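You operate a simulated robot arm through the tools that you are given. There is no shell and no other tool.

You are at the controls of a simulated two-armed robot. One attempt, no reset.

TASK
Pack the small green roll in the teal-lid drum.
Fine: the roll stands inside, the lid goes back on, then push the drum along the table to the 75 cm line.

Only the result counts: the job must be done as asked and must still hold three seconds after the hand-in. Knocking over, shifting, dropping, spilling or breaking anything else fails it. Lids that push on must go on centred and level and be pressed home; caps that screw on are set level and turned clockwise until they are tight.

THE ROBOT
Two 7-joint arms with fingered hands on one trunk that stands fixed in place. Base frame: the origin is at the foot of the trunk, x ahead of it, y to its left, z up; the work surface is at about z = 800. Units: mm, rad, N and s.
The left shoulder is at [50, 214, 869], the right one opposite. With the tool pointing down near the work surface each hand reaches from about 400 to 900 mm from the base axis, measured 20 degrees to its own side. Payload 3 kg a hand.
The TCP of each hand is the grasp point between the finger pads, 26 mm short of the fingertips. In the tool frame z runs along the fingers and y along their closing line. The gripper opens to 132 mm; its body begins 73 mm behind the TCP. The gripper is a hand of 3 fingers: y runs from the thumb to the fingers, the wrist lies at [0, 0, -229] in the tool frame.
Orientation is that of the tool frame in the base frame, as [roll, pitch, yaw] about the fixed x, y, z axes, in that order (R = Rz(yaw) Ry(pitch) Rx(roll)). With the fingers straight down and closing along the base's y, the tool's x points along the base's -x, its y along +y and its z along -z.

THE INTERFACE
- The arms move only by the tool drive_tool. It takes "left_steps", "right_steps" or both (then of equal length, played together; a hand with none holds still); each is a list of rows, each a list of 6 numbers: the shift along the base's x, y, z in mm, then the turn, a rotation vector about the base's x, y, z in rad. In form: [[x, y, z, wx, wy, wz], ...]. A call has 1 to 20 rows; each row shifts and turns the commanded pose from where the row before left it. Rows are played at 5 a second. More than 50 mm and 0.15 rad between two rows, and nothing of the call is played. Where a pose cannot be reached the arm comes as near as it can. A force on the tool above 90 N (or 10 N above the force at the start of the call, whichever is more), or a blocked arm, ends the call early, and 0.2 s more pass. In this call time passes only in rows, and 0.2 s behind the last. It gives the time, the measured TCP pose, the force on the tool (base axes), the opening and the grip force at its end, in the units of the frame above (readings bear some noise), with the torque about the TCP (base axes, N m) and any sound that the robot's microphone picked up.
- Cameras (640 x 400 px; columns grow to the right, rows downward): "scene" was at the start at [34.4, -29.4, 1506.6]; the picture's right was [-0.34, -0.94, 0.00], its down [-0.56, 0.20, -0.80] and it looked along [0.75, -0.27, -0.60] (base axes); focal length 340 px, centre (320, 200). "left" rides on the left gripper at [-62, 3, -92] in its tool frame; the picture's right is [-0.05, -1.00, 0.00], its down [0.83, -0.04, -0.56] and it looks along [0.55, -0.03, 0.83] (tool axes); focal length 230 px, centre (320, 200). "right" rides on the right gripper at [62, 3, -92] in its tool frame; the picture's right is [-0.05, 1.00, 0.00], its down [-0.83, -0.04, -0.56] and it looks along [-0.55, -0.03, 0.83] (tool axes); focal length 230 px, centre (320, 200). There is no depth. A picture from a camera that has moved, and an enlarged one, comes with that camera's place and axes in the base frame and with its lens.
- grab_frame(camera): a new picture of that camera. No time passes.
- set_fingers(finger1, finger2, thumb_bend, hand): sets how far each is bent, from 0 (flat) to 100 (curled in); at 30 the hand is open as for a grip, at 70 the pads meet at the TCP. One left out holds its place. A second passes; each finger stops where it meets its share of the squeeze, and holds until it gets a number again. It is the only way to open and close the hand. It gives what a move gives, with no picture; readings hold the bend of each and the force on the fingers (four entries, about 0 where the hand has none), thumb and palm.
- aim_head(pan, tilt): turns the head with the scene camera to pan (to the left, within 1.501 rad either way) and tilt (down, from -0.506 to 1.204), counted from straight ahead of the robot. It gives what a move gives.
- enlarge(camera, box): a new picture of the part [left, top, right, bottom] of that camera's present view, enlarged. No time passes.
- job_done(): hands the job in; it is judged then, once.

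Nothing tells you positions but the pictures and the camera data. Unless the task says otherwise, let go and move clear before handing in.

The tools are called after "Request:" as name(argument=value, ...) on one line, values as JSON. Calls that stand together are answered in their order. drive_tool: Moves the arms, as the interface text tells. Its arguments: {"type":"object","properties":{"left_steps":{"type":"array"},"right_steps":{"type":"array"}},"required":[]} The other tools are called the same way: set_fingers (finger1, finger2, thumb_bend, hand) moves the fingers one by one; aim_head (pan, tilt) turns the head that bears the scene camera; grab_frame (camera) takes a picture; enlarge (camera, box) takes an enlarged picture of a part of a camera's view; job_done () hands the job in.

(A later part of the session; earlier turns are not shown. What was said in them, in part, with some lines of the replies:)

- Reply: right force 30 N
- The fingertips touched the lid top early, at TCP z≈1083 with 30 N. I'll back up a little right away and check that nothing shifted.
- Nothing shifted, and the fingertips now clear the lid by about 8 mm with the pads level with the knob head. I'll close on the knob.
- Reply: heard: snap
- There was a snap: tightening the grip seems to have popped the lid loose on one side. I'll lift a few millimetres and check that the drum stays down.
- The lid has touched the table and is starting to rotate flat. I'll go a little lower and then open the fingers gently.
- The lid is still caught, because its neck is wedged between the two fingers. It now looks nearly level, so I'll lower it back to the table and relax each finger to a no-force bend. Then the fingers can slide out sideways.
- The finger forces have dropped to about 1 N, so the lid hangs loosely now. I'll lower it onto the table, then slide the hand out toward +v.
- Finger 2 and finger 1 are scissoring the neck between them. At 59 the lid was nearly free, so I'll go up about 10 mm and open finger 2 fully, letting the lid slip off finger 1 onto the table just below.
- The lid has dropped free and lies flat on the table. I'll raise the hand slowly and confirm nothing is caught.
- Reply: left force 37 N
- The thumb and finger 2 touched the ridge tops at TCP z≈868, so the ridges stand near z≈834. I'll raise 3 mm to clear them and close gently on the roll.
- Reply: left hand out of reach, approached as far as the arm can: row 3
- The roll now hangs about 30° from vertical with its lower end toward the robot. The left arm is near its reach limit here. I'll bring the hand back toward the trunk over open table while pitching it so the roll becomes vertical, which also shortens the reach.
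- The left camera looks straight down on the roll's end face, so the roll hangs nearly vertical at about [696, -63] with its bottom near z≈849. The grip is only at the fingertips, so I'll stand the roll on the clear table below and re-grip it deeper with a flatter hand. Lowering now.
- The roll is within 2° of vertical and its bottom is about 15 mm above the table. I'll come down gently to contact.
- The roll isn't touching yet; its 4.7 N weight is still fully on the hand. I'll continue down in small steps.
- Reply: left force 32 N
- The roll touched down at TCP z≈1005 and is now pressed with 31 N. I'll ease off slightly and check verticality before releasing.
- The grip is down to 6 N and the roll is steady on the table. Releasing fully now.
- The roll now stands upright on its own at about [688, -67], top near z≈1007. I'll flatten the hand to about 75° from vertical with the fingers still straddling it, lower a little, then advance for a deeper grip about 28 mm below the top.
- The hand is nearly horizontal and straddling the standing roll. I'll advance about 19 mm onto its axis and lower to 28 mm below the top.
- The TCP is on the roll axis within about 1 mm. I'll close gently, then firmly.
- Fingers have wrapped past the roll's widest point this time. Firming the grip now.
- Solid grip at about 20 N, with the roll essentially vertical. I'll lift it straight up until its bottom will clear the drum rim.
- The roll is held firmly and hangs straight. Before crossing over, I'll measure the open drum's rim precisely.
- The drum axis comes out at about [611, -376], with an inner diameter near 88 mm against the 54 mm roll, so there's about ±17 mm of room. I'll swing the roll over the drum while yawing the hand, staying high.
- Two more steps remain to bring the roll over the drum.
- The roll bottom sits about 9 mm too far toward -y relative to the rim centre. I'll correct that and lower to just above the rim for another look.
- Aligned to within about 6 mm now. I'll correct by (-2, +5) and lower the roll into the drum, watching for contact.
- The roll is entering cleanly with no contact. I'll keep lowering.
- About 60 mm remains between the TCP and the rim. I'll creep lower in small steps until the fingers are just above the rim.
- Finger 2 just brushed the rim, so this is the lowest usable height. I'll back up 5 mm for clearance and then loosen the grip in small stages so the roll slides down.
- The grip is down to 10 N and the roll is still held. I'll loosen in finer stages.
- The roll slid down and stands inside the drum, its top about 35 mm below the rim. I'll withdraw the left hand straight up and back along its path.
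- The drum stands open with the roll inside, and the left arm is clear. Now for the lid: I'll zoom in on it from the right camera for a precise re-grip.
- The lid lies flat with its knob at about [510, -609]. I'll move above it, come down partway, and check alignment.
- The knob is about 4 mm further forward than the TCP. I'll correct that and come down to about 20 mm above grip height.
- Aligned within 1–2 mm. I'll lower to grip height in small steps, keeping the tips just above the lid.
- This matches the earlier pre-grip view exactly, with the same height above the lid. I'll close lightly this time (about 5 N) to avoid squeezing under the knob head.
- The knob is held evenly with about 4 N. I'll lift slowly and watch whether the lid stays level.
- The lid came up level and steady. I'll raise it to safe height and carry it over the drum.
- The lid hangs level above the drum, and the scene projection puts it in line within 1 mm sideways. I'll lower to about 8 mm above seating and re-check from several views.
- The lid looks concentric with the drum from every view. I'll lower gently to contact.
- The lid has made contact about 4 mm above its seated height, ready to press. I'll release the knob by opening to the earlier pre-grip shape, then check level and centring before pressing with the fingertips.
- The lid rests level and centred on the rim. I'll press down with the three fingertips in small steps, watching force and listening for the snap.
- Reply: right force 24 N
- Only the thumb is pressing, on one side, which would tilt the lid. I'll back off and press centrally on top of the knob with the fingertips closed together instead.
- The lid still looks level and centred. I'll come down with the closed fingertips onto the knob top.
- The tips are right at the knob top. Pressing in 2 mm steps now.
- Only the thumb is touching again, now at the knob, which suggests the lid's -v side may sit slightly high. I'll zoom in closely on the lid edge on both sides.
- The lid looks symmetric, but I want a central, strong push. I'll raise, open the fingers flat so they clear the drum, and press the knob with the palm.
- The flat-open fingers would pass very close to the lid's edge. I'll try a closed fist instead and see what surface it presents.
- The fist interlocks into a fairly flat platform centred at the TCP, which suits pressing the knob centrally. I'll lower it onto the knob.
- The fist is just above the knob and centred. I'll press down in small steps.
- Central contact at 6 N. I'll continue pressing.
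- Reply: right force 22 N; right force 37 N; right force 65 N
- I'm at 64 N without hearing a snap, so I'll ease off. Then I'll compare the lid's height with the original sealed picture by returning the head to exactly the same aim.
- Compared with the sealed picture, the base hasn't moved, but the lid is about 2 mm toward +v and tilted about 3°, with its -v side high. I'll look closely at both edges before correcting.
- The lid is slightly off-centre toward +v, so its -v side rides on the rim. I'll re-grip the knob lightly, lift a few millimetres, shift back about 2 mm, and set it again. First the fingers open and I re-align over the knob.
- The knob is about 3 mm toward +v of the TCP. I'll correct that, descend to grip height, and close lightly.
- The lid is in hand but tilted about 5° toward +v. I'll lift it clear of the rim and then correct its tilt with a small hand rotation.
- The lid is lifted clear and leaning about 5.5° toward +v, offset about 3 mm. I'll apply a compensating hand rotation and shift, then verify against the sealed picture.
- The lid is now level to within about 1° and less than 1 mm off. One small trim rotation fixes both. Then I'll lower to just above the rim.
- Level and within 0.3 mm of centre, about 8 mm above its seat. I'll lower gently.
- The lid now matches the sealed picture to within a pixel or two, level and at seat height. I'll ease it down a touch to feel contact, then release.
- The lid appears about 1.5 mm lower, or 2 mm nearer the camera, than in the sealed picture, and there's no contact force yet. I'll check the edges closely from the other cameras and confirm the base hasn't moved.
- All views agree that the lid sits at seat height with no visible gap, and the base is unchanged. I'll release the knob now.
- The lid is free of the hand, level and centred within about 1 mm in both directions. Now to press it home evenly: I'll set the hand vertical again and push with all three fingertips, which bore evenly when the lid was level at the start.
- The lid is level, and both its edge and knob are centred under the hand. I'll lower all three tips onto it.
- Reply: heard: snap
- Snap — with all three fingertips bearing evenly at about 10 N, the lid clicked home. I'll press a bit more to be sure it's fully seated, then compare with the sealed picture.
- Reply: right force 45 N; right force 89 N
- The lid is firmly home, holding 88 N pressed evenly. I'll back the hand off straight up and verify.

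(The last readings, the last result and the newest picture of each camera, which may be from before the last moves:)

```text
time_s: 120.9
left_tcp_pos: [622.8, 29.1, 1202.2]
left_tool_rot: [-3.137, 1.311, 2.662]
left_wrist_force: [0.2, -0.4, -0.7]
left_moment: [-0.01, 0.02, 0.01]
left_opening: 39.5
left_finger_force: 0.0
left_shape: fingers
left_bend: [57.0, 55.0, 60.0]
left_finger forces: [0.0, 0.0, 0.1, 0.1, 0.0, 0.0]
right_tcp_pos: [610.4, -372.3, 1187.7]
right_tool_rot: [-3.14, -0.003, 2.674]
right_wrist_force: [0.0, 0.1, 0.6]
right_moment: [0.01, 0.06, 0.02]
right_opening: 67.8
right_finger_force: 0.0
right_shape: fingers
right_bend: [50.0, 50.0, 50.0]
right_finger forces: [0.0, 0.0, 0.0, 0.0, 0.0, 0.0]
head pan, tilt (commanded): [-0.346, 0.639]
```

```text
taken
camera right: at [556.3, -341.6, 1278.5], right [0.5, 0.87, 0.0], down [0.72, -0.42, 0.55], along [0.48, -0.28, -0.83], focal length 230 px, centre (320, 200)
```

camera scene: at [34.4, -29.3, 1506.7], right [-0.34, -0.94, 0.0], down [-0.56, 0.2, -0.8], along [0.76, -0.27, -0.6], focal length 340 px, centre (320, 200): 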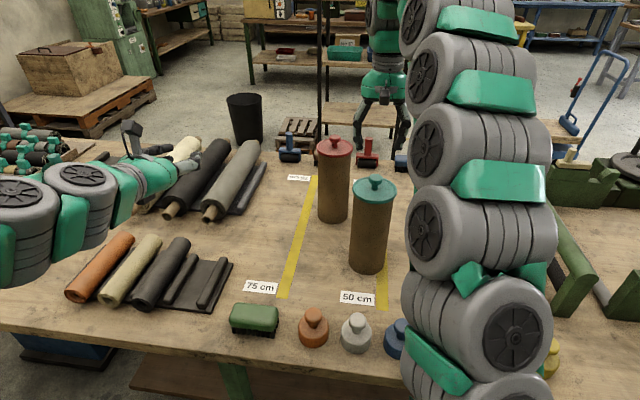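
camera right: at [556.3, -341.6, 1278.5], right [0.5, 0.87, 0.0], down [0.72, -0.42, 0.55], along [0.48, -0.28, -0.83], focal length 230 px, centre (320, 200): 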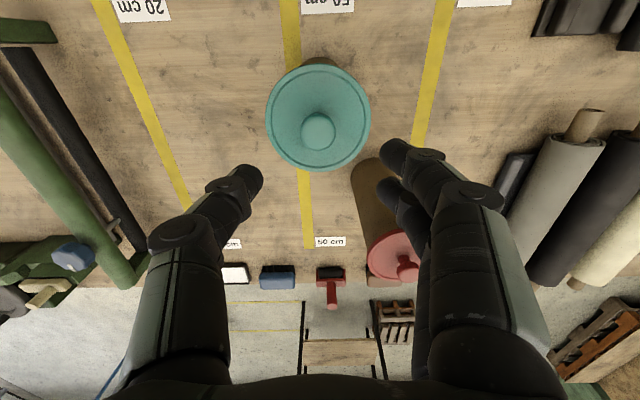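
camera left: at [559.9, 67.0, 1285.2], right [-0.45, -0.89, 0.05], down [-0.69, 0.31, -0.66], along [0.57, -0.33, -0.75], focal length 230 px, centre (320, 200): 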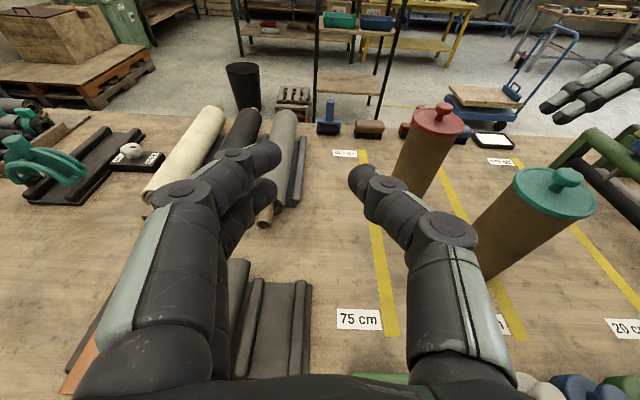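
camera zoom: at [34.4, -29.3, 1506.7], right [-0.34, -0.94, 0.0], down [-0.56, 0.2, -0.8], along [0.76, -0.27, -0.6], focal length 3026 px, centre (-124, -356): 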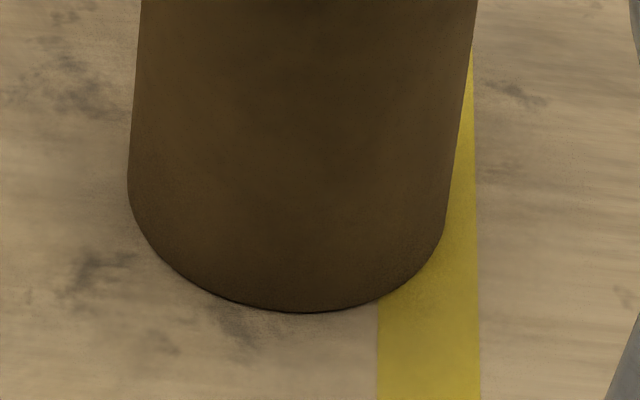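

The lid matches the sealed picture again and is properly home. Next is the push. I'll measure the 75 cm line and drum base precisely to get the push distance and direction.

Request:
enlarge(camera="scene", box=[265, 225, 325, 270])

Request:
enlarge(camera="scene", box=[265, 255, 325, 300])

Request:
enlarge(camera="scene", box=[345, 265, 405, 310])

Request:
enlarge(camera="left", box=[340, 140, 500, 340])

```text
8.89 times, centred on (295, 248) of scene
camera zoom: at [34.4, -29.3, 1506.7], right [-0.34, -0.94, 0.0], down [-0.56, 0.2, -0.8], along [0.76, -0.27, -0.6], focal length 3026 px, centre (542, -222)
```

zoom: 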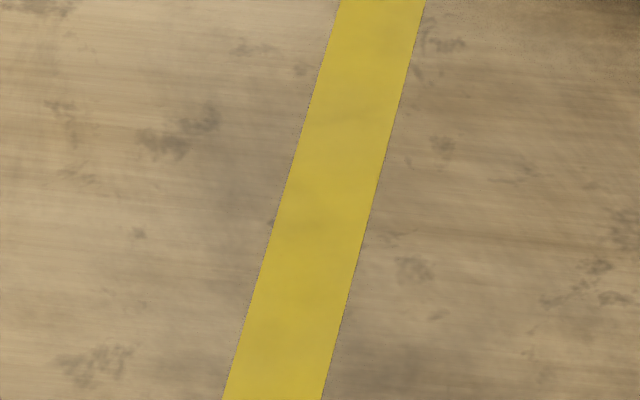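

```text
8.89 times, centred on (295, 278) of scene
camera zoom: at [34.4, -29.3, 1506.7], right [-0.34, -0.94, 0.0], down [-0.56, 0.2, -0.8], along [0.76, -0.27, -0.6], focal length 3026 px, centre (542, -489)
```

zoom: 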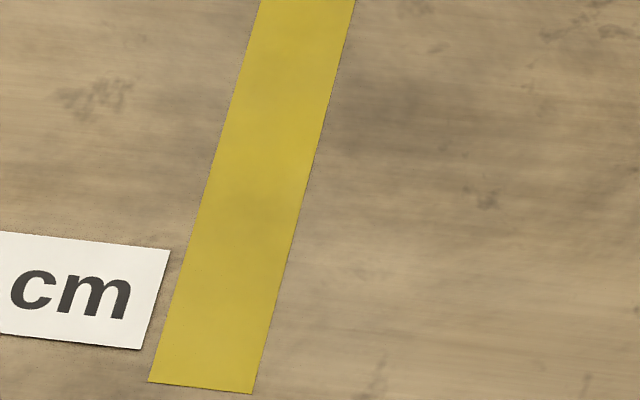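

```text
8.89 times, centred on (375, 288) of scene
camera zoom: at [34.4, -29.3, 1506.7], right [-0.34, -0.94, 0.0], down [-0.56, 0.2, -0.8], along [0.76, -0.27, -0.6], focal length 3026 px, centre (-169, -578)
```

zoom: 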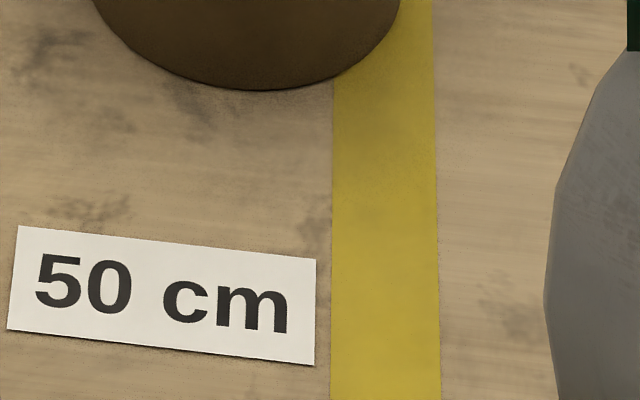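

```text
2.00 times, centred on (420, 240) of left
camera zoom: at [559.9, 67.0, 1285.2], right [-0.45, -0.89, 0.05], down [-0.69, 0.31, -0.66], along [0.57, -0.33, -0.75], focal length 460 px, centre (120, 120)
```

zoom: 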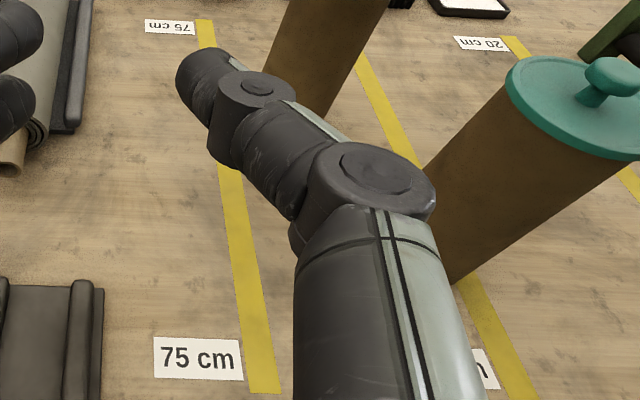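

In the scene frame the drum must travel about 205 mm along v = (0.466, 0.885) to centre on the 75 cm line. I'll push low with the backs of the two right fingers, hand vertical. First I'll move the open hand to the -v side, well clear.

Request:
drive_tool(right_steps=[[-19.2, -37, 0, 0, 0, 0], [-19.2, -37, 0, 0, 0, -0.0155], [-19.2, -37, 0, 0, 0, 0], [-19.2, -37, 0, 0, 0, 0]])

Request:
set_fingers(hand="right", finger1=32, finger2=32, thumb_bend=45)

Request:
drive_tool(right_steps=[[0, 0, -40, 0, 0, 0], [0, 0, -40, 0, 0, 0], [0, 0, -40, 0, 0, 0], [0, 0, -40, 0, 0, 0], [0, 0, -40, 0, 0, 0]])

Request:
grab_frame(camera="right")

Request:
grab_frame(camera="left")

Request:
grab_frame(camera="scene")

```text
time_s: 121.9
left_tcp_pos: [622.8, 29.3, 1203.2]
left_tool_rot: [-3.137, 1.309, 2.664]
left_wrist_force: [-0.2, -0.8, -0.3]
left_moment: [-0.01, 0.02, -0.03]
left_opening: 39.8
left_finger_force: 0.1
left_shape: fingers
left_bend: [57.0, 55.0, 60.0]
left_finger forces: [0.0, 0.0, 0.1, 0.0, 0.0, 0.0]
right_tcp_pos: [532.2, -524.4, 1187.9]
right_tool_rot: [-3.14, -0.001, 2.655]
right_wrist_force: [-0.2, -0.7, 0.1]
right_moment: [-0.02, 0.02, -0.02]
right_opening: 67.6
right_finger_force: 0.1
right_shape: fingers
right_bend: [50.0, 50.0, 50.0]
right_finger forces: [0.0, 0.0, 0.1, 0.1, 0.0, 0.0]
head pan, tilt (commanded): [-0.346, 0.639]
```

```text
time_s: 122.9
left_tcp_pos: [623.2, 28.0, 1201.6]
left_tool_rot: [-3.14, 1.312, 2.663]
left_wrist_force: [0.3, 0.2, -0.7]
left_moment: [0.0, 0.0, 0.02]
left_opening: 39.8
left_finger_force: 0.0
left_shape: fingers
left_bend: [57.0, 55.0, 60.0]
left_finger forces: [0.1, 0.0, 0.0, 0.0, 0.1, 0.0]
right_tcp_pos: [532.9, -524.2, 1188.4]
right_tool_rot: [3.141, 0.0, 2.657]
right_wrist_force: [0.5, 0.6, -0.3]
right_moment: [0.02, 0.0, -0.01]
right_opening: 105.6
right_finger_force: 0.1
right_shape: fingers
right_bend: [32.0, 32.0, 45.0]
right_finger forces: [0.0, 0.0, 0.0, 0.0, 0.1, 0.0]
head pan, tilt (commanded): [-0.346, 0.639]
```

```text
time_s: 124.1
left_tcp_pos: [623.6, 29.6, 1202.7]
left_tool_rot: [-3.137, 1.311, 2.663]
left_wrist_force: [0.3, -0.2, 0.2]
left_moment: [0.0, 0.01, -0.02]
left_opening: 39.7
left_finger_force: 0.0
left_shape: fingers
left_bend: [57.0, 55.0, 60.0]
left_finger forces: [0.0, 0.0, 0.1, 0.0, 0.0, 0.0]
right_tcp_pos: [531.6, -523.2, 986.6]
right_tool_rot: [-3.141, 0.0, 2.656]
right_wrist_force: [-0.2, 0.1, 0.4]
right_moment: [0.0, 0.02, 0.0]
right_opening: 105.8
right_finger_force: 0.1
right_shape: fingers
right_bend: [32.0, 32.0, 45.0]
right_finger forces: [0.1, 0.0, 0.0, 0.1, 0.0, 0.0]
head pan, tilt (commanded): [-0.346, 0.639]
```

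```text
taken
camera right: at [478.1, -491.5, 1076.8], right [0.51, 0.86, 0.0], down [0.71, -0.43, 0.56], along [0.48, -0.28, -0.83], focal length 230 px, centre (320, 200)
```

right: 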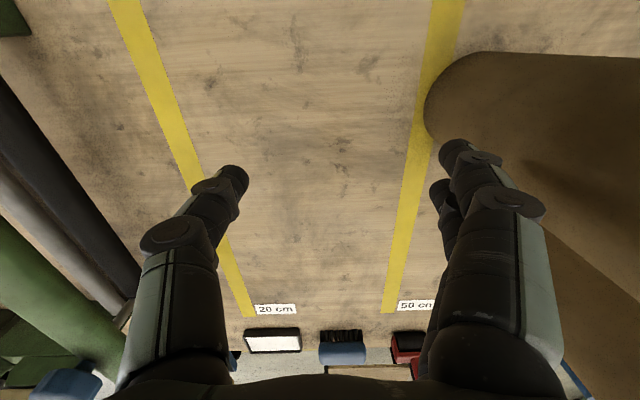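

```text
taken
camera left: at [559.9, 67.1, 1285.3], right [-0.45, -0.89, 0.05], down [-0.68, 0.31, -0.66], along [0.57, -0.33, -0.75], focal length 230 px, centre (320, 200)
```

left: 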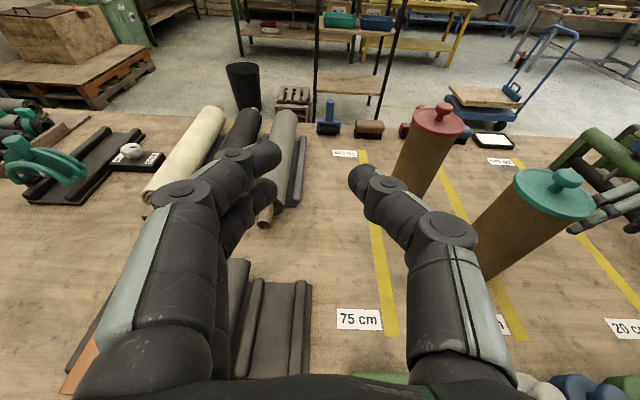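

```text
taken
camera scene: at [34.4, -29.4, 1506.7], right [-0.34, -0.94, 0.0], down [-0.56, 0.2, -0.8], along [0.76, -0.27, -0.6], focal length 340 px, centre (320, 200)
```

scene: 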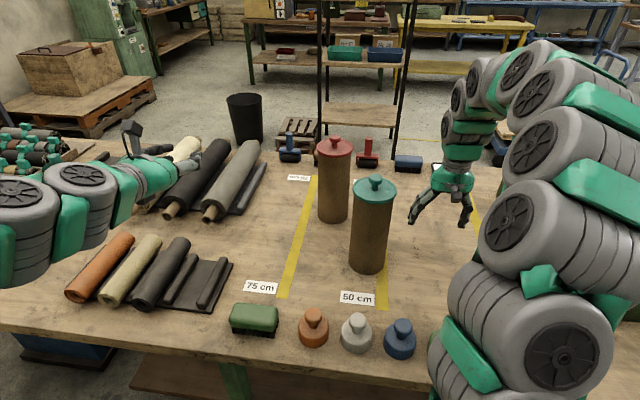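

The hand is next to the drum with clearance. I'll descend to low push height.

Request:
drive_tool(right_steps=[[0, 0, -40, 0, 0, 0], [0, 0, -40, 0, 0, 0], [0, 0, -35, 0, 0, 0]])

Request:
grab_frame(camera="right")

Request:
enlarge(camera="scene", box=[330, 160, 490, 300])

```text
time_s: 124.9
left_tcp_pos: [623.2, 28.1, 1201.9]
left_tool_rot: [-3.138, 1.31, 2.664]
left_wrist_force: [0.7, 0.4, 0.1]
left_moment: [-0.01, 0.0, 0.02]
left_opening: 39.7
left_finger_force: 0.0
left_shape: fingers
left_bend: [57.0, 55.0, 60.0]
left_finger forces: [0.0, 0.0, 0.1, 0.1, 0.0, 0.0]
right_tcp_pos: [532.2, -525.3, 872.1]
right_tool_rot: [3.141, 0.002, 2.655]
right_wrist_force: [-1.0, -0.7, -0.9]
right_moment: [0.03, -0.04, 0.0]
right_opening: 106.0
right_finger_force: 0.0
right_shape: fingers
right_bend: [32.0, 32.0, 45.0]
right_finger forces: [0.1, 0.1, 0.0, 0.1, 0.1, 0.0]
head pan, tilt (commanded): [-0.346, 0.639]
```

```text
taken
camera right: at [478.5, -492.7, 962.6], right [0.51, 0.86, 0.0], down [0.71, -0.43, 0.56], along [0.48, -0.29, -0.83], focal length 230 px, centre (320, 200)
```

right: 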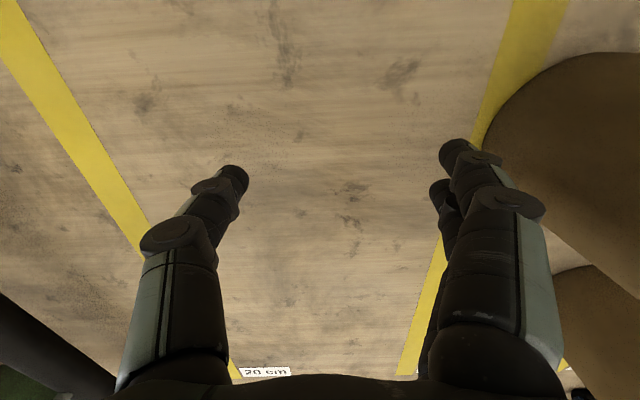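

```text
2.86 times, centred on (410, 230) of scene
camera zoom: at [34.4, -29.4, 1506.7], right [-0.34, -0.94, 0.0], down [-0.56, 0.2, -0.8], along [0.76, -0.27, -0.6], focal length 973 px, centre (63, 114)
```

zoom: 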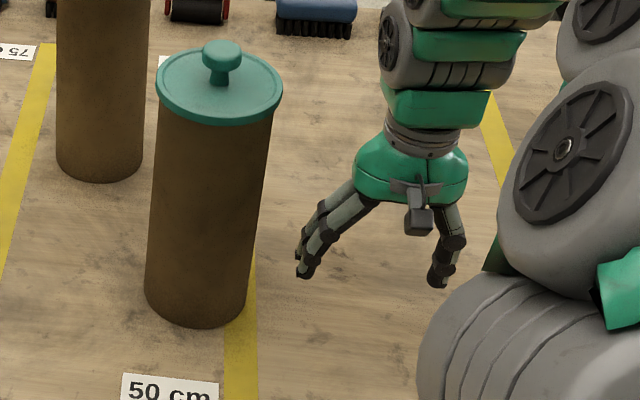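

The two fingertips point at the drum at the right depth. I'll lower a bit more and advance slowly toward contact.

Request:
drive_tool(right_steps=[[0, 0, -14, 0, 0, 0], [4.66, 8.85, 0, 0, 0, 0], [4.66, 8.85, 0, 0, 0, 0], [2.33, 4.42, 0, 0, 0, 0]])

Request:
enlarge(camera="scene", box=[330, 160, 490, 300])

Request:
grab_frame(camera="right")

```text
time_s: 125.9
left_tcp_pos: [622.8, 29.4, 1203.1]
left_tool_rot: [-3.139, 1.31, 2.663]
left_wrist_force: [-0.2, -0.2, 0.3]
left_moment: [-0.01, 0.05, 0.02]
left_opening: 39.7
left_finger_force: 0.0
left_shape: fingers
left_bend: [57.0, 55.0, 60.0]
left_finger forces: [0.0, 0.0, 0.0, 0.0, 0.1, 0.0]
right_tcp_pos: [543.1, -501.4, 856.9]
right_tool_rot: [-3.141, -0.001, 2.656]
right_wrist_force: [-0.5, -0.6, -0.2]
right_moment: [0.0, 0.01, -0.01]
right_opening: 106.0
right_finger_force: 0.0
right_shape: fingers
right_bend: [32.0, 32.0, 45.0]
right_finger forces: [0.0, 0.0, 0.1, 0.0, 0.1, 0.0]
head pan, tilt (commanded): [-0.346, 0.639]
```

```text
2.86 times, centred on (410, 230) of scene
camera zoom: at [34.4, -29.3, 1506.7], right [-0.34, -0.94, 0.0], down [-0.56, 0.2, -0.8], along [0.76, -0.27, -0.6], focal length 973 px, centre (63, 114)
```

zoom: 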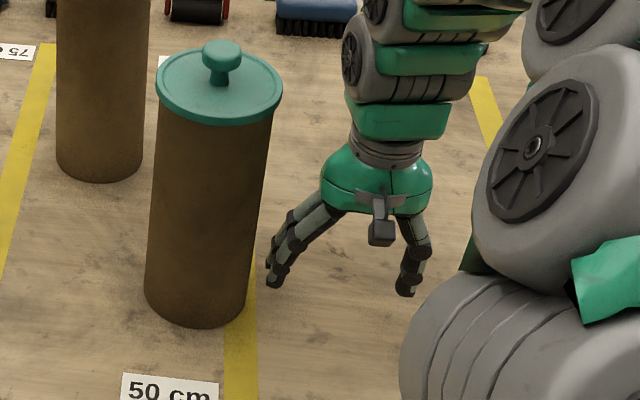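

```text
taken
camera right: at [489.9, -469.5, 948.1], right [0.51, 0.86, 0.0], down [0.71, -0.43, 0.56], along [0.48, -0.28, -0.83], focal length 230 px, centre (320, 200)
```

right: 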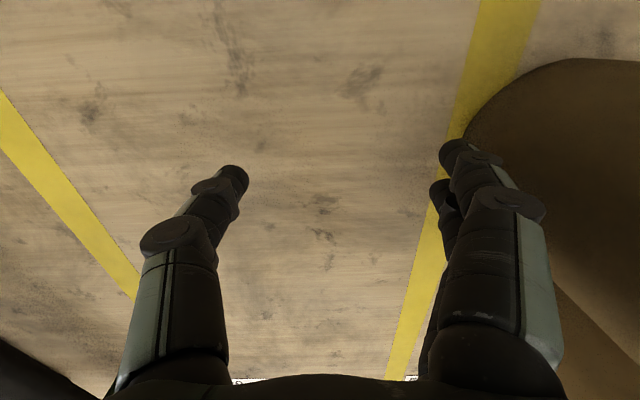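

Request:
drive_tool(right_steps=[[2.33, 4.42, 0, 0, 0, 0], [2.33, 4.42, 0, 0, 0, 0], [2.33, 4.42, 0, 0, 0, 0]])

Request:
drive_tool(right_steps=[[1.4, 2.65, 0, 0, 0, 0], [1.4, 2.65, 0, 0, 0, 0]])

Request:
enlarge(camera="scene", box=[330, 160, 490, 300])

Request:
grab_frame(camera="right")

```text
time_s: 126.7
left_tcp_pos: [623.8, 29.1, 1202.6]
left_tool_rot: [-3.14, 1.311, 2.663]
left_wrist_force: [0.7, -0.5, 0.4]
left_moment: [0.01, 0.02, 0.01]
left_opening: 39.8
left_finger_force: 0.1
left_shape: fingers
left_bend: [57.0, 55.0, 60.0]
left_finger forces: [0.0, 0.0, 0.0, 0.0, 0.0, 0.0]
right_tcp_pos: [550.0, -487.6, 857.7]
right_tool_rot: [3.141, 0.0, 2.654]
right_wrist_force: [0.0, -0.1, 0.1]
right_moment: [-0.01, -0.02, 0.02]
right_opening: 105.8
right_finger_force: 0.0
right_shape: fingers
right_bend: [32.0, 32.0, 45.0]
right_finger forces: [0.1, 0.1, 0.0, 0.0, 0.1, 0.1]
head pan, tilt (commanded): [-0.346, 0.639]
```

```text
time_s: 127.3
left_tcp_pos: [623.7, 28.6, 1202.9]
left_tool_rot: [-3.139, 1.31, 2.665]
left_wrist_force: [-0.1, 0.2, -0.3]
left_moment: [-0.02, 0.01, -0.01]
left_opening: 39.9
left_finger_force: 0.0
left_shape: fingers
left_bend: [57.0, 55.0, 60.0]
left_finger forces: [0.1, 0.0, 0.0, 0.0, 0.0, 0.0]
right_tcp_pos: [553.9, -482.3, 857.1]
right_tool_rot: [3.141, 0.0, 2.656]
right_wrist_force: [-3.8, -4.7, 2.2]
right_moment: [0.08, 0.0, 0.05]
right_opening: 102.8
right_finger_force: 3.1
right_shape: fingers
right_bend: [34.0, 34.0, 45.0]
right_finger forces: [3.0, 2.2, 0.0, 0.0, 0.0, 0.0]
head pan, tilt (commanded): [-0.346, 0.639]
```

```text
2.86 times, centred on (410, 230) of scene
camera zoom: at [34.3, -29.4, 1506.7], right [-0.34, -0.94, 0.0], down [-0.56, 0.2, -0.8], along [0.76, -0.27, -0.6], focal length 973 px, centre (63, 114)
```

zoom: 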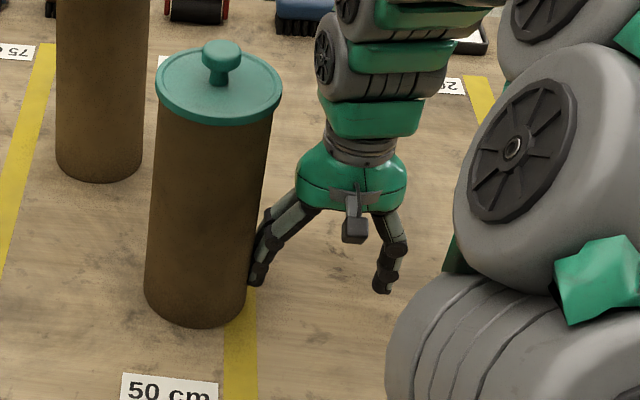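

```text
taken
camera right: at [499.8, -451.1, 948.2], right [0.51, 0.86, 0.0], down [0.71, -0.43, 0.56], along [0.48, -0.29, -0.83], focal length 230 px, centre (320, 200)
```

right: 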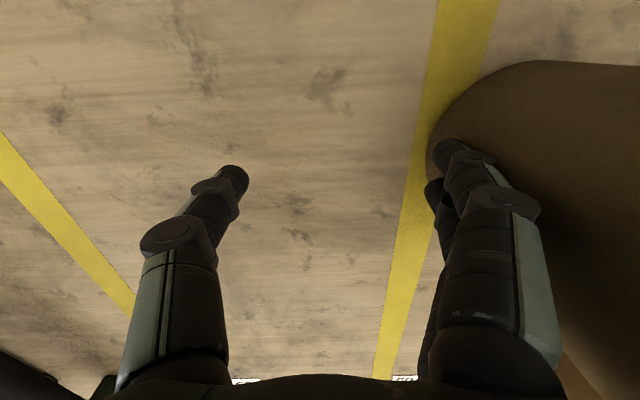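

Both fingers are in low contact with nearly equal forces (3.0 and 2.2 N). I'll push slowly along v for 40 mm and check that the drum tracks straight.

Request:
drive_tool(right_steps=[[1.87, 3.54, 0, 0, 0, 0], [1.87, 3.54, 0, 0, 0, 0], [1.87, 3.54, 0, 0, 0, 0], [1.87, 3.54, 0, 0, 0, 0], [1.87, 3.54, 0, 0, 0, 0], [1.87, 3.54, 0, 0, 0, 0], [1.87, 3.54, 0, 0, 0, 0], [1.87, 3.54, 0, 0, 0, 0], [1.87, 3.54, 0, 0, 0, 0], [1.87, 3.54, 0, 0, 0, 0]])

Request:
grab_frame(camera="scene")

Request:
grab_frame(camera="right")

```text
time_s: 129.5
left_tcp_pos: [622.4, 28.7, 1201.8]
left_tool_rot: [-3.139, 1.311, 2.664]
left_wrist_force: [0.1, 0.0, 0.4]
left_moment: [0.0, -0.02, 0.02]
left_opening: 39.7
left_finger_force: 0.0
left_shape: fingers
left_bend: [57.0, 55.0, 60.0]
left_finger forces: [0.1, 0.0, 0.1, 0.0, 0.1, 0.0]
right_tcp_pos: [572.7, -446.2, 858.6]
right_tool_rot: [3.141, -0.002, 2.657]
right_wrist_force: [-4.4, -7.5, 0.0]
right_moment: [-0.22, 0.12, 0.05]
right_opening: 97.2
right_finger_force: 4.3
right_shape: fingers
right_bend: [37.0, 37.0, 45.0]
right_finger forces: [4.7, 4.7, 0.0, 0.0, 0.1, 0.1]
head pan, tilt (commanded): [-0.346, 0.639]
```

```text
taken
camera scene: at [34.4, -29.4, 1506.7], right [-0.34, -0.94, 0.0], down [-0.56, 0.2, -0.8], along [0.76, -0.27, -0.6], focal length 340 px, centre (320, 200)
```

scene: 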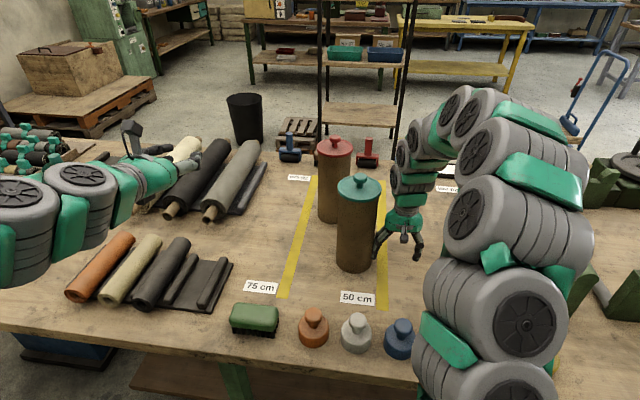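

```text
taken
camera right: at [519.4, -414.2, 948.1], right [0.51, 0.86, 0.0], down [0.72, -0.43, 0.55], along [0.48, -0.28, -0.83], focal length 230 px, centre (320, 200)
```

right: 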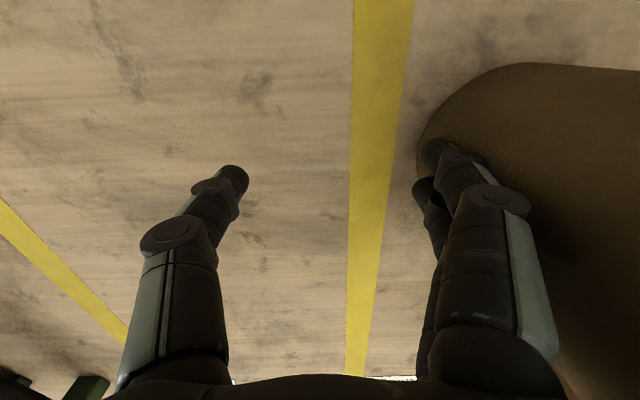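

The drum slides upright with equal finger forces. I'll measure its position before continuing.

Request:
enlarge(camera="scene", box=[325, 240, 385, 285])

Request:
enlarge(camera="scene", box=[310, 120, 430, 285])

```text
8.89 times, centred on (355, 262) of scene
camera zoom: at [34.4, -29.4, 1506.7], right [-0.34, -0.94, 0.0], down [-0.56, 0.2, -0.8], along [0.76, -0.27, -0.6], focal length 3026 px, centre (9, -356)
```

zoom: 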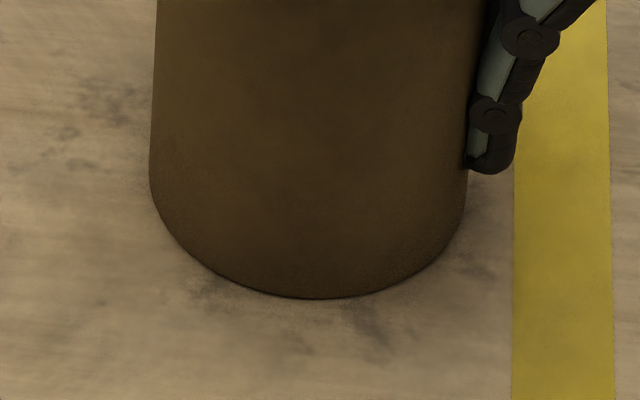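

```text
2.42 times, centred on (370, 202) of scene
camera zoom: at [34.4, -29.4, 1506.7], right [-0.34, -0.94, 0.0], down [-0.56, 0.2, -0.8], along [0.76, -0.27, -0.6], focal length 825 px, centre (199, 194)
```

zoom: 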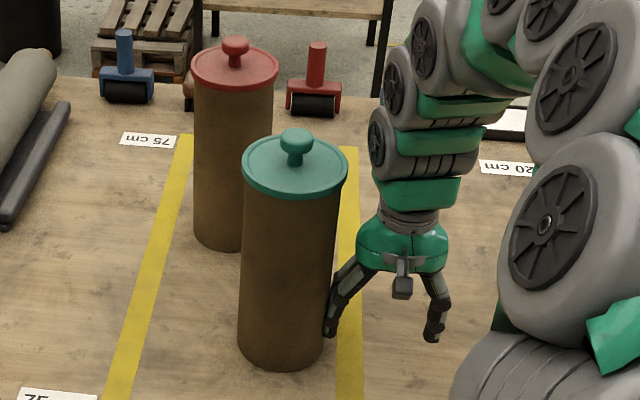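

It moved 35 mm with only 0.6 mm sideways drift, leaving about 170 mm to go. I'll continue in one smooth 80 mm stroke.

Request:
drive_tool(right_steps=[[1.87, 3.54, 0, 0, 0, 0], [1.87, 3.54, 0, 0, 0, 0], [1.87, 3.54, 0, 0, 0, 0], [1.87, 3.54, 0, 0, 0, 0], [1.87, 3.54, 0, 0, 0, 0], [1.87, 3.54, 0, 0, 0, 0], [1.87, 3.54, 0, 0, 0, 0], [1.87, 3.54, 0, 0, 0, 0], [1.87, 3.54, 0, 0, 0, 0], [1.87, 3.54, 0, 0, 0, 0], [1.87, 3.54, 0, 0, 0, 0], [1.87, 3.54, 0, 0, 0, 0], [1.87, 3.54, 0, 0, 0, 0], [1.87, 3.54, 0, 0, 0, 0], [1.87, 3.54, 0, 0, 0, 0], [1.87, 3.54, 0, 0, 0, 0], [1.87, 3.54, 0, 0, 0, 0], [1.87, 3.54, 0, 0, 0, 0], [1.87, 3.54, 0, 0, 0, 0], [1.87, 3.54, 0, 0, 0, 0]])

Request:
grab_frame(camera="scene")

Request:
enlarge(camera="scene", box=[295, 235, 355, 280])

Request:
grab_frame(camera="right")

```text
time_s: 133.7
left_tcp_pos: [623.0, 29.1, 1201.8]
left_tool_rot: [-3.14, 1.311, 2.664]
left_wrist_force: [-1.0, -0.9, 0.6]
left_moment: [-0.01, 0.0, -0.03]
left_opening: 39.6
left_finger_force: 0.1
left_shape: fingers
left_bend: [57.0, 55.0, 60.0]
left_finger forces: [0.1, 0.0, 0.1, 0.0, 0.1, 0.1]
right_tcp_pos: [612.3, -375.8, 857.8]
right_tool_rot: [-3.141, 0.0, 2.655]
right_wrist_force: [-5.3, -10.2, 2.2]
right_moment: [0.09, -0.05, 0.0]
right_opening: 97.2
right_finger_force: 6.4
right_shape: fingers
right_bend: [37.0, 37.0, 45.0]
right_finger forces: [5.2, 6.4, 0.0, 0.0, 0.1, 0.1]
head pan, tilt (commanded): [-0.346, 0.639]
```

```text
taken
camera scene: at [34.3, -29.4, 1506.7], right [-0.34, -0.94, 0.0], down [-0.56, 0.2, -0.8], along [0.76, -0.27, -0.6], focal length 340 px, centre (320, 200)
```

scene: 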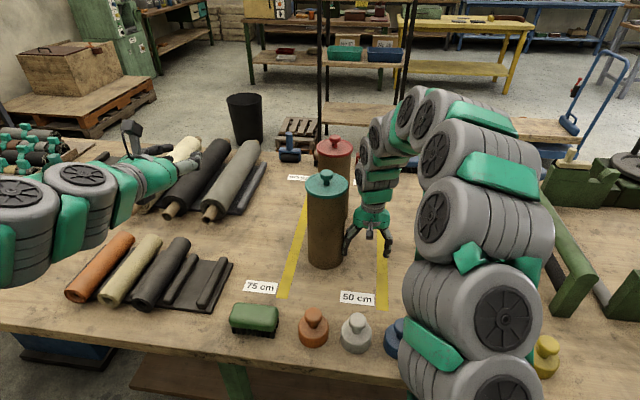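

```text
8.89 times, centred on (325, 258) of scene
camera zoom: at [34.3, -29.4, 1506.7], right [-0.34, -0.94, 0.0], down [-0.56, 0.2, -0.8], along [0.76, -0.27, -0.6], focal length 3026 px, centre (276, -311)
```

zoom: 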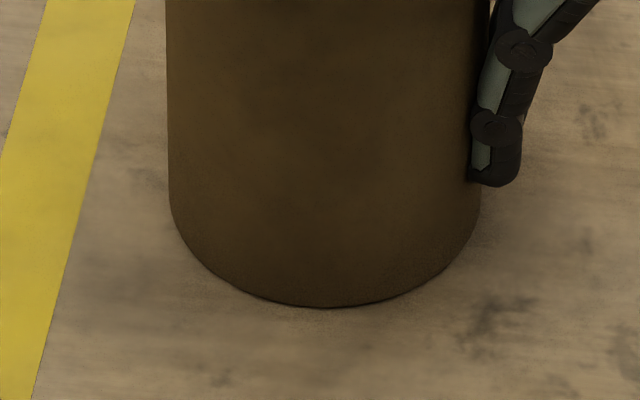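

```text
taken
camera right: at [557.7, -345.0, 948.6], right [0.51, 0.86, 0.0], down [0.71, -0.43, 0.56], along [0.48, -0.28, -0.83], focal length 230 px, centre (320, 200)
```

right: 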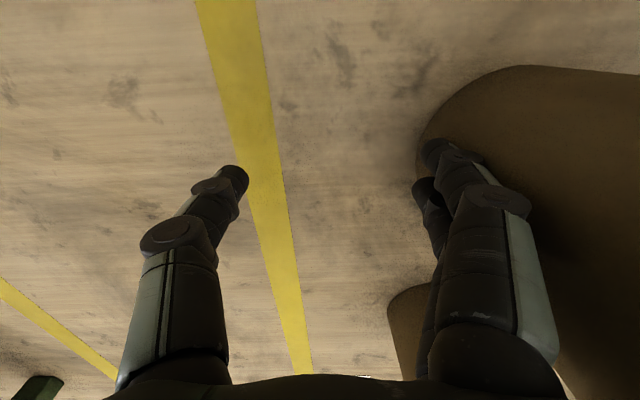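

Drum now at v≈69, so about 91 mm to go, still upright and tracking. One more 80 mm stroke, then a fine finish.

Request:
drive_tool(right_steps=[[1.87, 3.54, 0, 0, 0, 0], [1.87, 3.54, 0, 0, 0, 0], [1.87, 3.54, 0, 0, 0, 0], [1.87, 3.54, 0, 0, 0, 0], [1.87, 3.54, 0, 0, 0, 0], [1.87, 3.54, 0, 0, 0, 0], [1.87, 3.54, 0, 0, 0, 0], [1.87, 3.54, 0, 0, 0, 0], [1.87, 3.54, 0, 0, 0, 0], [1.87, 3.54, 0, 0, 0, 0], [1.87, 3.54, 0, 0, 0, 0], [1.87, 3.54, 0, 0, 0, 0], [1.87, 3.54, 0, 0, 0, 0], [1.87, 3.54, 0, 0, 0, 0], [1.87, 3.54, 0, 0, 0, 0], [1.87, 3.54, 0, 0, 0, 0], [1.87, 3.54, 0, 0, 0, 0], [1.87, 3.54, 0, 0, 0, 0], [1.87, 3.54, 0, 0, 0, 0]])

Request:
grab_frame(camera="scene")

Request:
enlarge(camera="scene", box=[265, 235, 335, 290])

Request:
grab_frame(camera="left")

```text
time_s: 137.7
left_tcp_pos: [624.9, 27.8, 1202.6]
left_tool_rot: [-3.139, 1.31, 2.664]
left_wrist_force: [0.7, -0.3, 0.5]
left_moment: [0.01, 0.02, 0.0]
left_opening: 39.7
left_finger_force: 0.1
left_shape: fingers
left_bend: [57.0, 55.0, 60.0]
left_finger forces: [0.0, 0.0, 0.0, 0.0, 0.1, 0.0]
right_tcp_pos: [646.6, -312.1, 857.9]
right_tool_rot: [-3.141, 0.001, 2.654]
right_wrist_force: [-3.7, -8.5, -0.4]
right_moment: [-0.14, 0.11, -0.09]
right_opening: 97.9
right_finger_force: 4.9
right_shape: fingers
right_bend: [37.0, 36.0, 45.0]
right_finger forces: [4.0, 5.9, 0.1, 0.0, 0.0, 0.0]
head pan, tilt (commanded): [-0.346, 0.639]
```

```text
taken
camera scene: at [34.4, -29.4, 1506.7], right [-0.34, -0.94, 0.0], down [-0.56, 0.2, -0.8], along [0.76, -0.27, -0.6], focal length 340 px, centre (320, 200)
```

scene: 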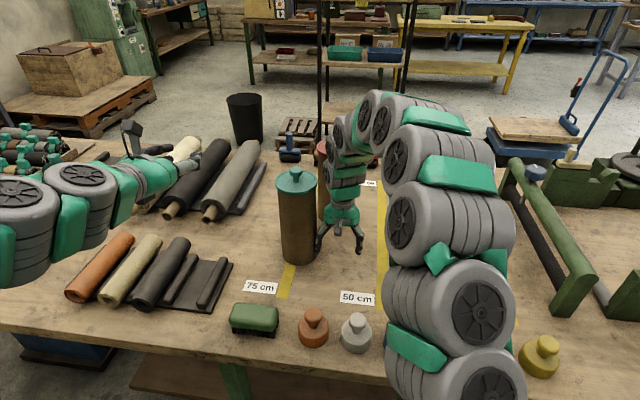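

```text
7.27 times, centred on (300, 262) of scene
camera zoom: at [34.4, -29.4, 1506.7], right [-0.34, -0.94, 0.0], down [-0.56, 0.2, -0.8], along [0.76, -0.27, -0.6], focal length 2476 px, centre (466, -254)
```

zoom: 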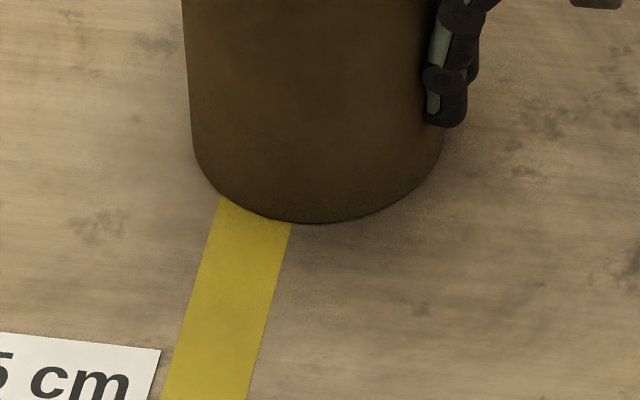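

```text
taken
camera left: at [559.9, 67.0, 1285.3], right [-0.45, -0.89, 0.05], down [-0.68, 0.31, -0.66], along [0.57, -0.33, -0.75], focal length 230 px, centre (320, 200)
```

left: 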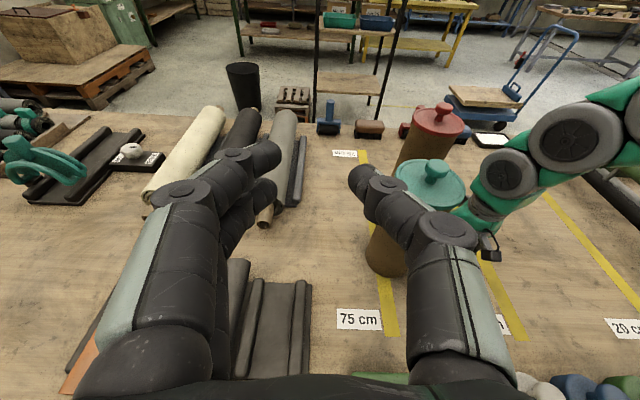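

About 16 mm remains. I'll finish with a short gentle push.

Request:
drive_tool(right_steps=[[1.87, 3.54, 0, 0, 0, 0], [1.87, 3.54, 0, 0, 0, 0], [1.87, 3.54, 0, 0, 0, 0], [1.4, 2.65, 0, 0, 0, 0]])

Request:
enlarge(camera="scene", box=[265, 235, 335, 290])

Request:
enlarge(camera="left", box=[330, 140, 490, 340])

Request:
enlarge(camera="scene", box=[250, 140, 370, 300])

```text
time_s: 138.7
left_tcp_pos: [623.7, 29.1, 1202.3]
left_tool_rot: [-3.14, 1.312, 2.663]
left_wrist_force: [0.4, -0.1, -0.4]
left_moment: [-0.03, 0.02, 0.0]
left_opening: 39.8
left_finger_force: 0.0
left_shape: fingers
left_bend: [57.0, 55.0, 60.0]
left_finger forces: [0.0, 0.1, 0.1, 0.1, 0.0, 0.1]
right_tcp_pos: [652.9, -297.9, 858.5]
right_tool_rot: [3.141, 0.001, 2.657]
right_wrist_force: [-4.1, -9.3, 1.5]
right_moment: [0.06, -0.02, -0.09]
right_opening: 97.8
right_finger_force: 5.4
right_shape: fingers
right_bend: [37.0, 37.0, 45.0]
right_finger forces: [4.2, 7.1, 0.1, 0.0, 0.0, 0.1]
head pan, tilt (commanded): [-0.346, 0.639]
```

```text
7.27 times, centred on (300, 262) of scene
camera zoom: at [34.3, -29.4, 1506.7], right [-0.34, -0.94, 0.0], down [-0.56, 0.2, -0.8], along [0.76, -0.27, -0.6], focal length 2476 px, centre (466, -254)
```

zoom: 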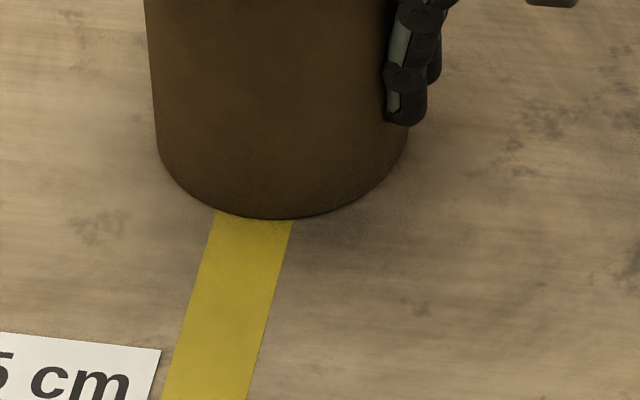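

```text
2.00 times, centred on (410, 240) of left
camera zoom: at [559.8, 67.1, 1285.3], right [-0.45, -0.89, 0.05], down [-0.69, 0.31, -0.66], along [0.57, -0.33, -0.75], focal length 460 px, centre (140, 120)
```

zoom: 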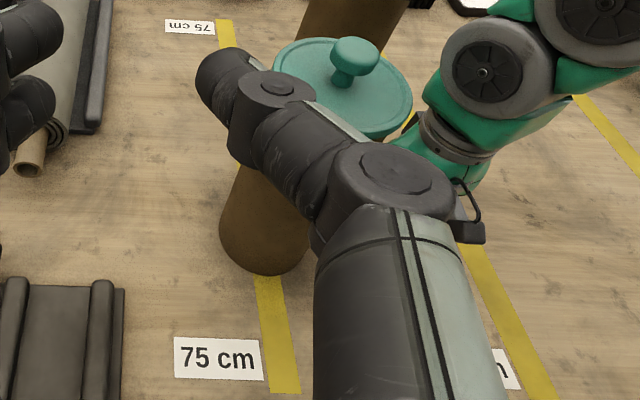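

```text
2.50 times, centred on (310, 220) of scene
camera zoom: at [34.3, -29.4, 1506.7], right [-0.34, -0.94, 0.0], down [-0.56, 0.2, -0.8], along [0.76, -0.27, -0.6], focal length 851 px, centre (345, 150)
```

zoom: 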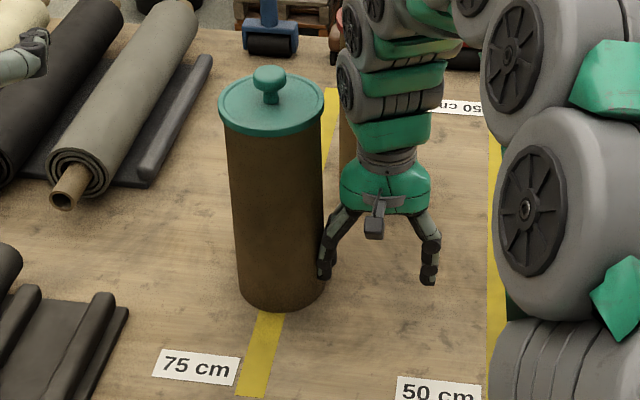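

The drum's axis is now within about 1–2 mm of the 75 cm line's centre and it stands upright. I'll back the right hand away gently, then raise it clear.

Request:
drive_tool(right_steps=[[-1.4, -2.65, 0, 0, 0, 0], [-2.3, -4.4, 0, 0, 0, 0], [-4.66, -8.85, 0, 0, 0, 0], [-9.3, -17.7, 0, 0, 0, 0], [-14, -26.5, 0, 0, 0, 0], [-14, -26.5, 0, 0, 0, 0], [-14, -26.5, 0, 0, 0, 0]])

Request:
grab_frame(camera="scene")

Request:
enlarge(camera="scene", box=[265, 235, 335, 290])

```text
time_s: 140.3
left_tcp_pos: [621.2, 29.3, 1201.5]
left_tool_rot: [-3.139, 1.31, 2.663]
left_wrist_force: [0.9, 0.4, -0.4]
left_moment: [0.02, 0.0, 0.01]
left_opening: 39.8
left_finger_force: 0.1
left_shape: fingers
left_bend: [57.0, 55.0, 60.0]
left_finger forces: [0.0, 0.0, 0.1, 0.1, 0.0, 0.0]
right_tcp_pos: [595.3, -413.5, 858.8]
right_tool_rot: [-3.141, 0.001, 2.654]
right_wrist_force: [0.0, 0.3, 0.3]
right_moment: [-0.02, 0.01, -0.04]
right_opening: 105.9
right_finger_force: 0.1
right_shape: fingers
right_bend: [32.0, 32.0, 45.0]
right_finger forces: [0.0, 0.0, 0.1, 0.1, 0.0, 0.0]
head pan, tilt (commanded): [-0.346, 0.639]
```

```text
taken
camera scene: at [34.4, -29.3, 1506.7], right [-0.34, -0.94, 0.0], down [-0.56, 0.2, -0.8], along [0.76, -0.27, -0.6], focal length 340 px, centre (320, 200)
```

scene: 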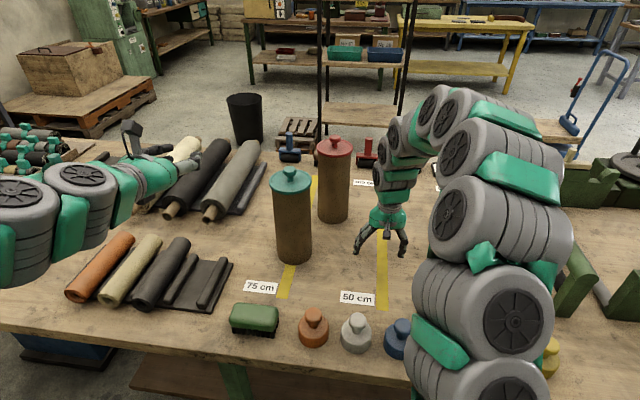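

```text
7.27 times, centred on (300, 262) of scene
camera zoom: at [34.4, -29.3, 1506.7], right [-0.34, -0.94, 0.0], down [-0.56, 0.2, -0.8], along [0.76, -0.27, -0.6], focal length 2476 px, centre (466, -254)
```

zoom: 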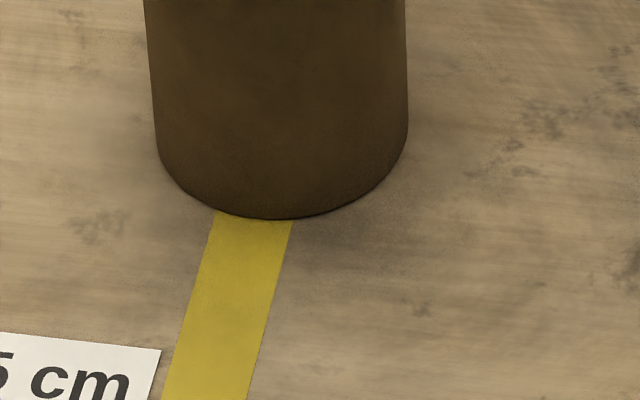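

The drum stayed exactly in place. I'll raise the right hand and park it clear, then do a final check of the lid, drum and everything else.

Request:
drive_tool(right_steps=[[-5, -10, 30, 0, 0, 0], [0, 0, 40, 0, 0, 0], [0, 0, 40, 0, 0, 0], [0, 0, 40, 0, 0, 0], [0, 0, 40, 0, 0, 0], [0, 0, 40, 0, 0, 0], [0, 0, 40, 0, 0, 0], [-30, -5, 20, 0, 0, 0], [-40, 0, 20, 0, 0, 0], [-40, 0, 20, 0, 0, 0], [-40, 0, 0, 0, 0, 0]])

Request:
drive_tool(left_steps=[[-30, 20, 10, 0, 0, 0], [-40, 20, 10, 0, 0, 0], [-40, 20, 0, 0, 0, 0]])

Request:
grab_frame(camera="scene")

Request:
enlarge(camera="scene", box=[255, 155, 335, 275])

Request:
grab_frame(camera="right")

Request:
grab_frame(camera="left")

```text
time_s: 142.7
left_tcp_pos: [622.6, 29.4, 1201.3]
left_tool_rot: [-3.139, 1.31, 2.663]
left_wrist_force: [0.1, 0.2, 0.0]
left_moment: [0.03, 0.03, 0.0]
left_opening: 40.1
left_finger_force: 0.1
left_shape: fingers
left_bend: [57.0, 55.0, 60.0]
left_finger forces: [0.0, 0.0, 0.1, 0.0, 0.0, 0.0]
right_tcp_pos: [439.0, -425.7, 1186.1]
right_tool_rot: [-3.14, -0.001, 2.656]
right_wrist_force: [-1.0, 0.8, -0.4]
right_moment: [0.0, -0.03, 0.0]
right_opening: 106.1
right_finger_force: 0.0
right_shape: fingers
right_bend: [32.0, 32.0, 45.0]
right_finger forces: [0.1, 0.1, 0.0, 0.0, 0.1, 0.0]
head pan, tilt (commanded): [-0.346, 0.639]
```

```text
time_s: 143.5
left_tcp_pos: [554.4, 70.1, 1222.2]
left_tool_rot: [-3.139, 1.313, 2.665]
left_wrist_force: [0.3, -0.8, 0.8]
left_moment: [0.01, 0.0, -0.04]
left_opening: 40.1
left_finger_force: 0.2
left_shape: fingers
left_bend: [57.0, 55.0, 60.0]
left_finger forces: [0.0, 0.0, 0.1, 0.0, 0.0, 0.0]
left hand out of reach, approached as far as the arm can: row 3
right_tcp_pos: [440.7, -427.0, 1186.8]
right_tool_rot: [3.141, -0.001, 2.656]
right_wrist_force: [0.5, 0.2, 0.4]
right_moment: [0.01, 0.01, 0.0]
right_opening: 106.2
right_finger_force: 0.1
right_shape: fingers
right_bend: [32.0, 32.0, 45.0]
right_finger forces: [0.0, 0.1, 0.1, 0.0, 0.1, 0.1]
head pan, tilt (commanded): [-0.346, 0.639]
```

```text
taken
camera scene: at [34.4, -29.3, 1506.7], right [-0.34, -0.94, 0.0], down [-0.56, 0.2, -0.8], along [0.76, -0.27, -0.6], focal length 340 px, centre (320, 200)
```

scene: 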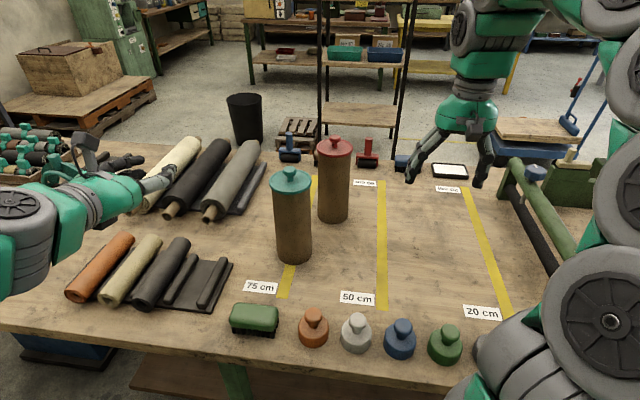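

```text
3.33 times, centred on (295, 215) of scene
camera zoom: at [34.4, -29.3, 1506.7], right [-0.34, -0.94, 0.0], down [-0.56, 0.2, -0.8], along [0.76, -0.27, -0.6], focal length 1135 px, centre (403, 150)
```

zoom: 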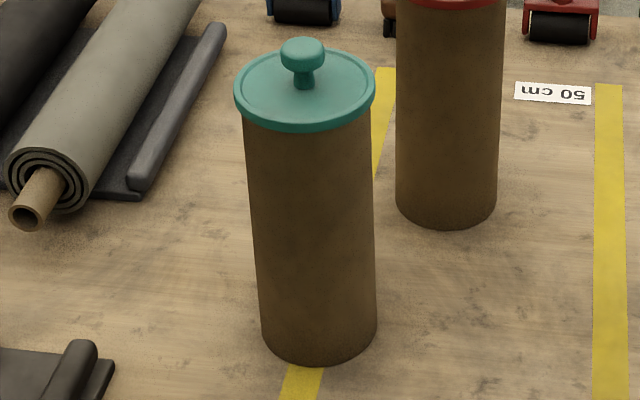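

```text
taken
camera right: at [386.9, -394.1, 1277.8], right [0.51, 0.86, 0.0], down [0.71, -0.43, 0.56], along [0.48, -0.28, -0.83], focal length 230 px, centre (320, 200)
```

right: 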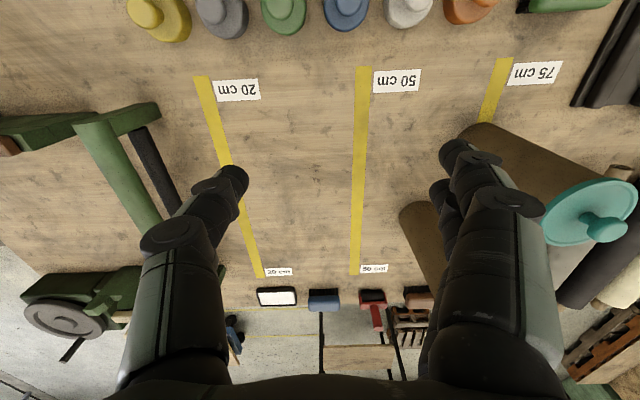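

```text
taken
camera left: at [490.5, 108.4, 1304.5], right [-0.45, -0.89, 0.05], down [-0.69, 0.31, -0.66], along [0.57, -0.33, -0.75], focal length 230 px, centre (320, 200)
```

left: 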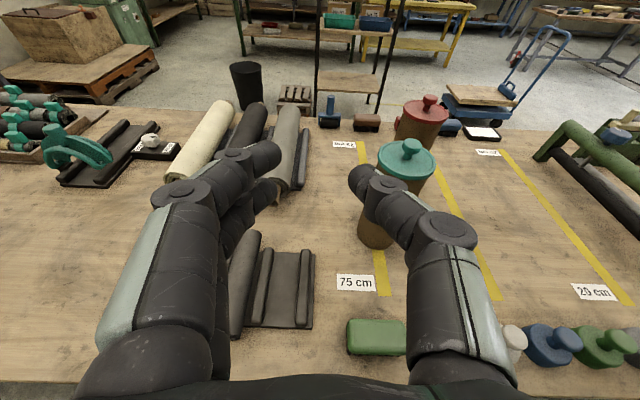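

The teal-lid drum stands upright on the 75 cm line, with its axis within about 2 mm of the line's centre. The lid is snapped on and level, and the green roll is standing inside. Both hands are clear and nothing else on the table has moved, so I'm handing in.

Request:
job_done()

```text
The job is handed in.
```

The job is handed in. The small green roll stands inside the teal-lid drum, the lid is back on, and the drum is on the 75 cm line.

- **Roll:** it stands upright in the drum, with its top about 35 mm below the rim. I loosened the grip gradually, but it still dropped the last 85 mm or so to the floor of the drum.
- **Lid:** my first try sat tilted and slightly off-centre, so I lifted it and set it again. It then snapped on and held level under a firm, even press. Its edges line up with the picture from before I opened it.
- **Drum:** I pushed it about 205 mm along the table, low down. It stayed upright, and its centre is within about 2 mm of the middle of the line.
- **Everything else:** nothing looked out of place in the last pictures, and both hands are clear.

The lid came loose while I was tightening my grip on the knob, then wedged between two fingers. I freed it just above the table and it fell about 2 cm, landing flat on open space. While picking up the roll, my fingertips pressed on the tray's ridges for a moment, and the tray did not appear to move.
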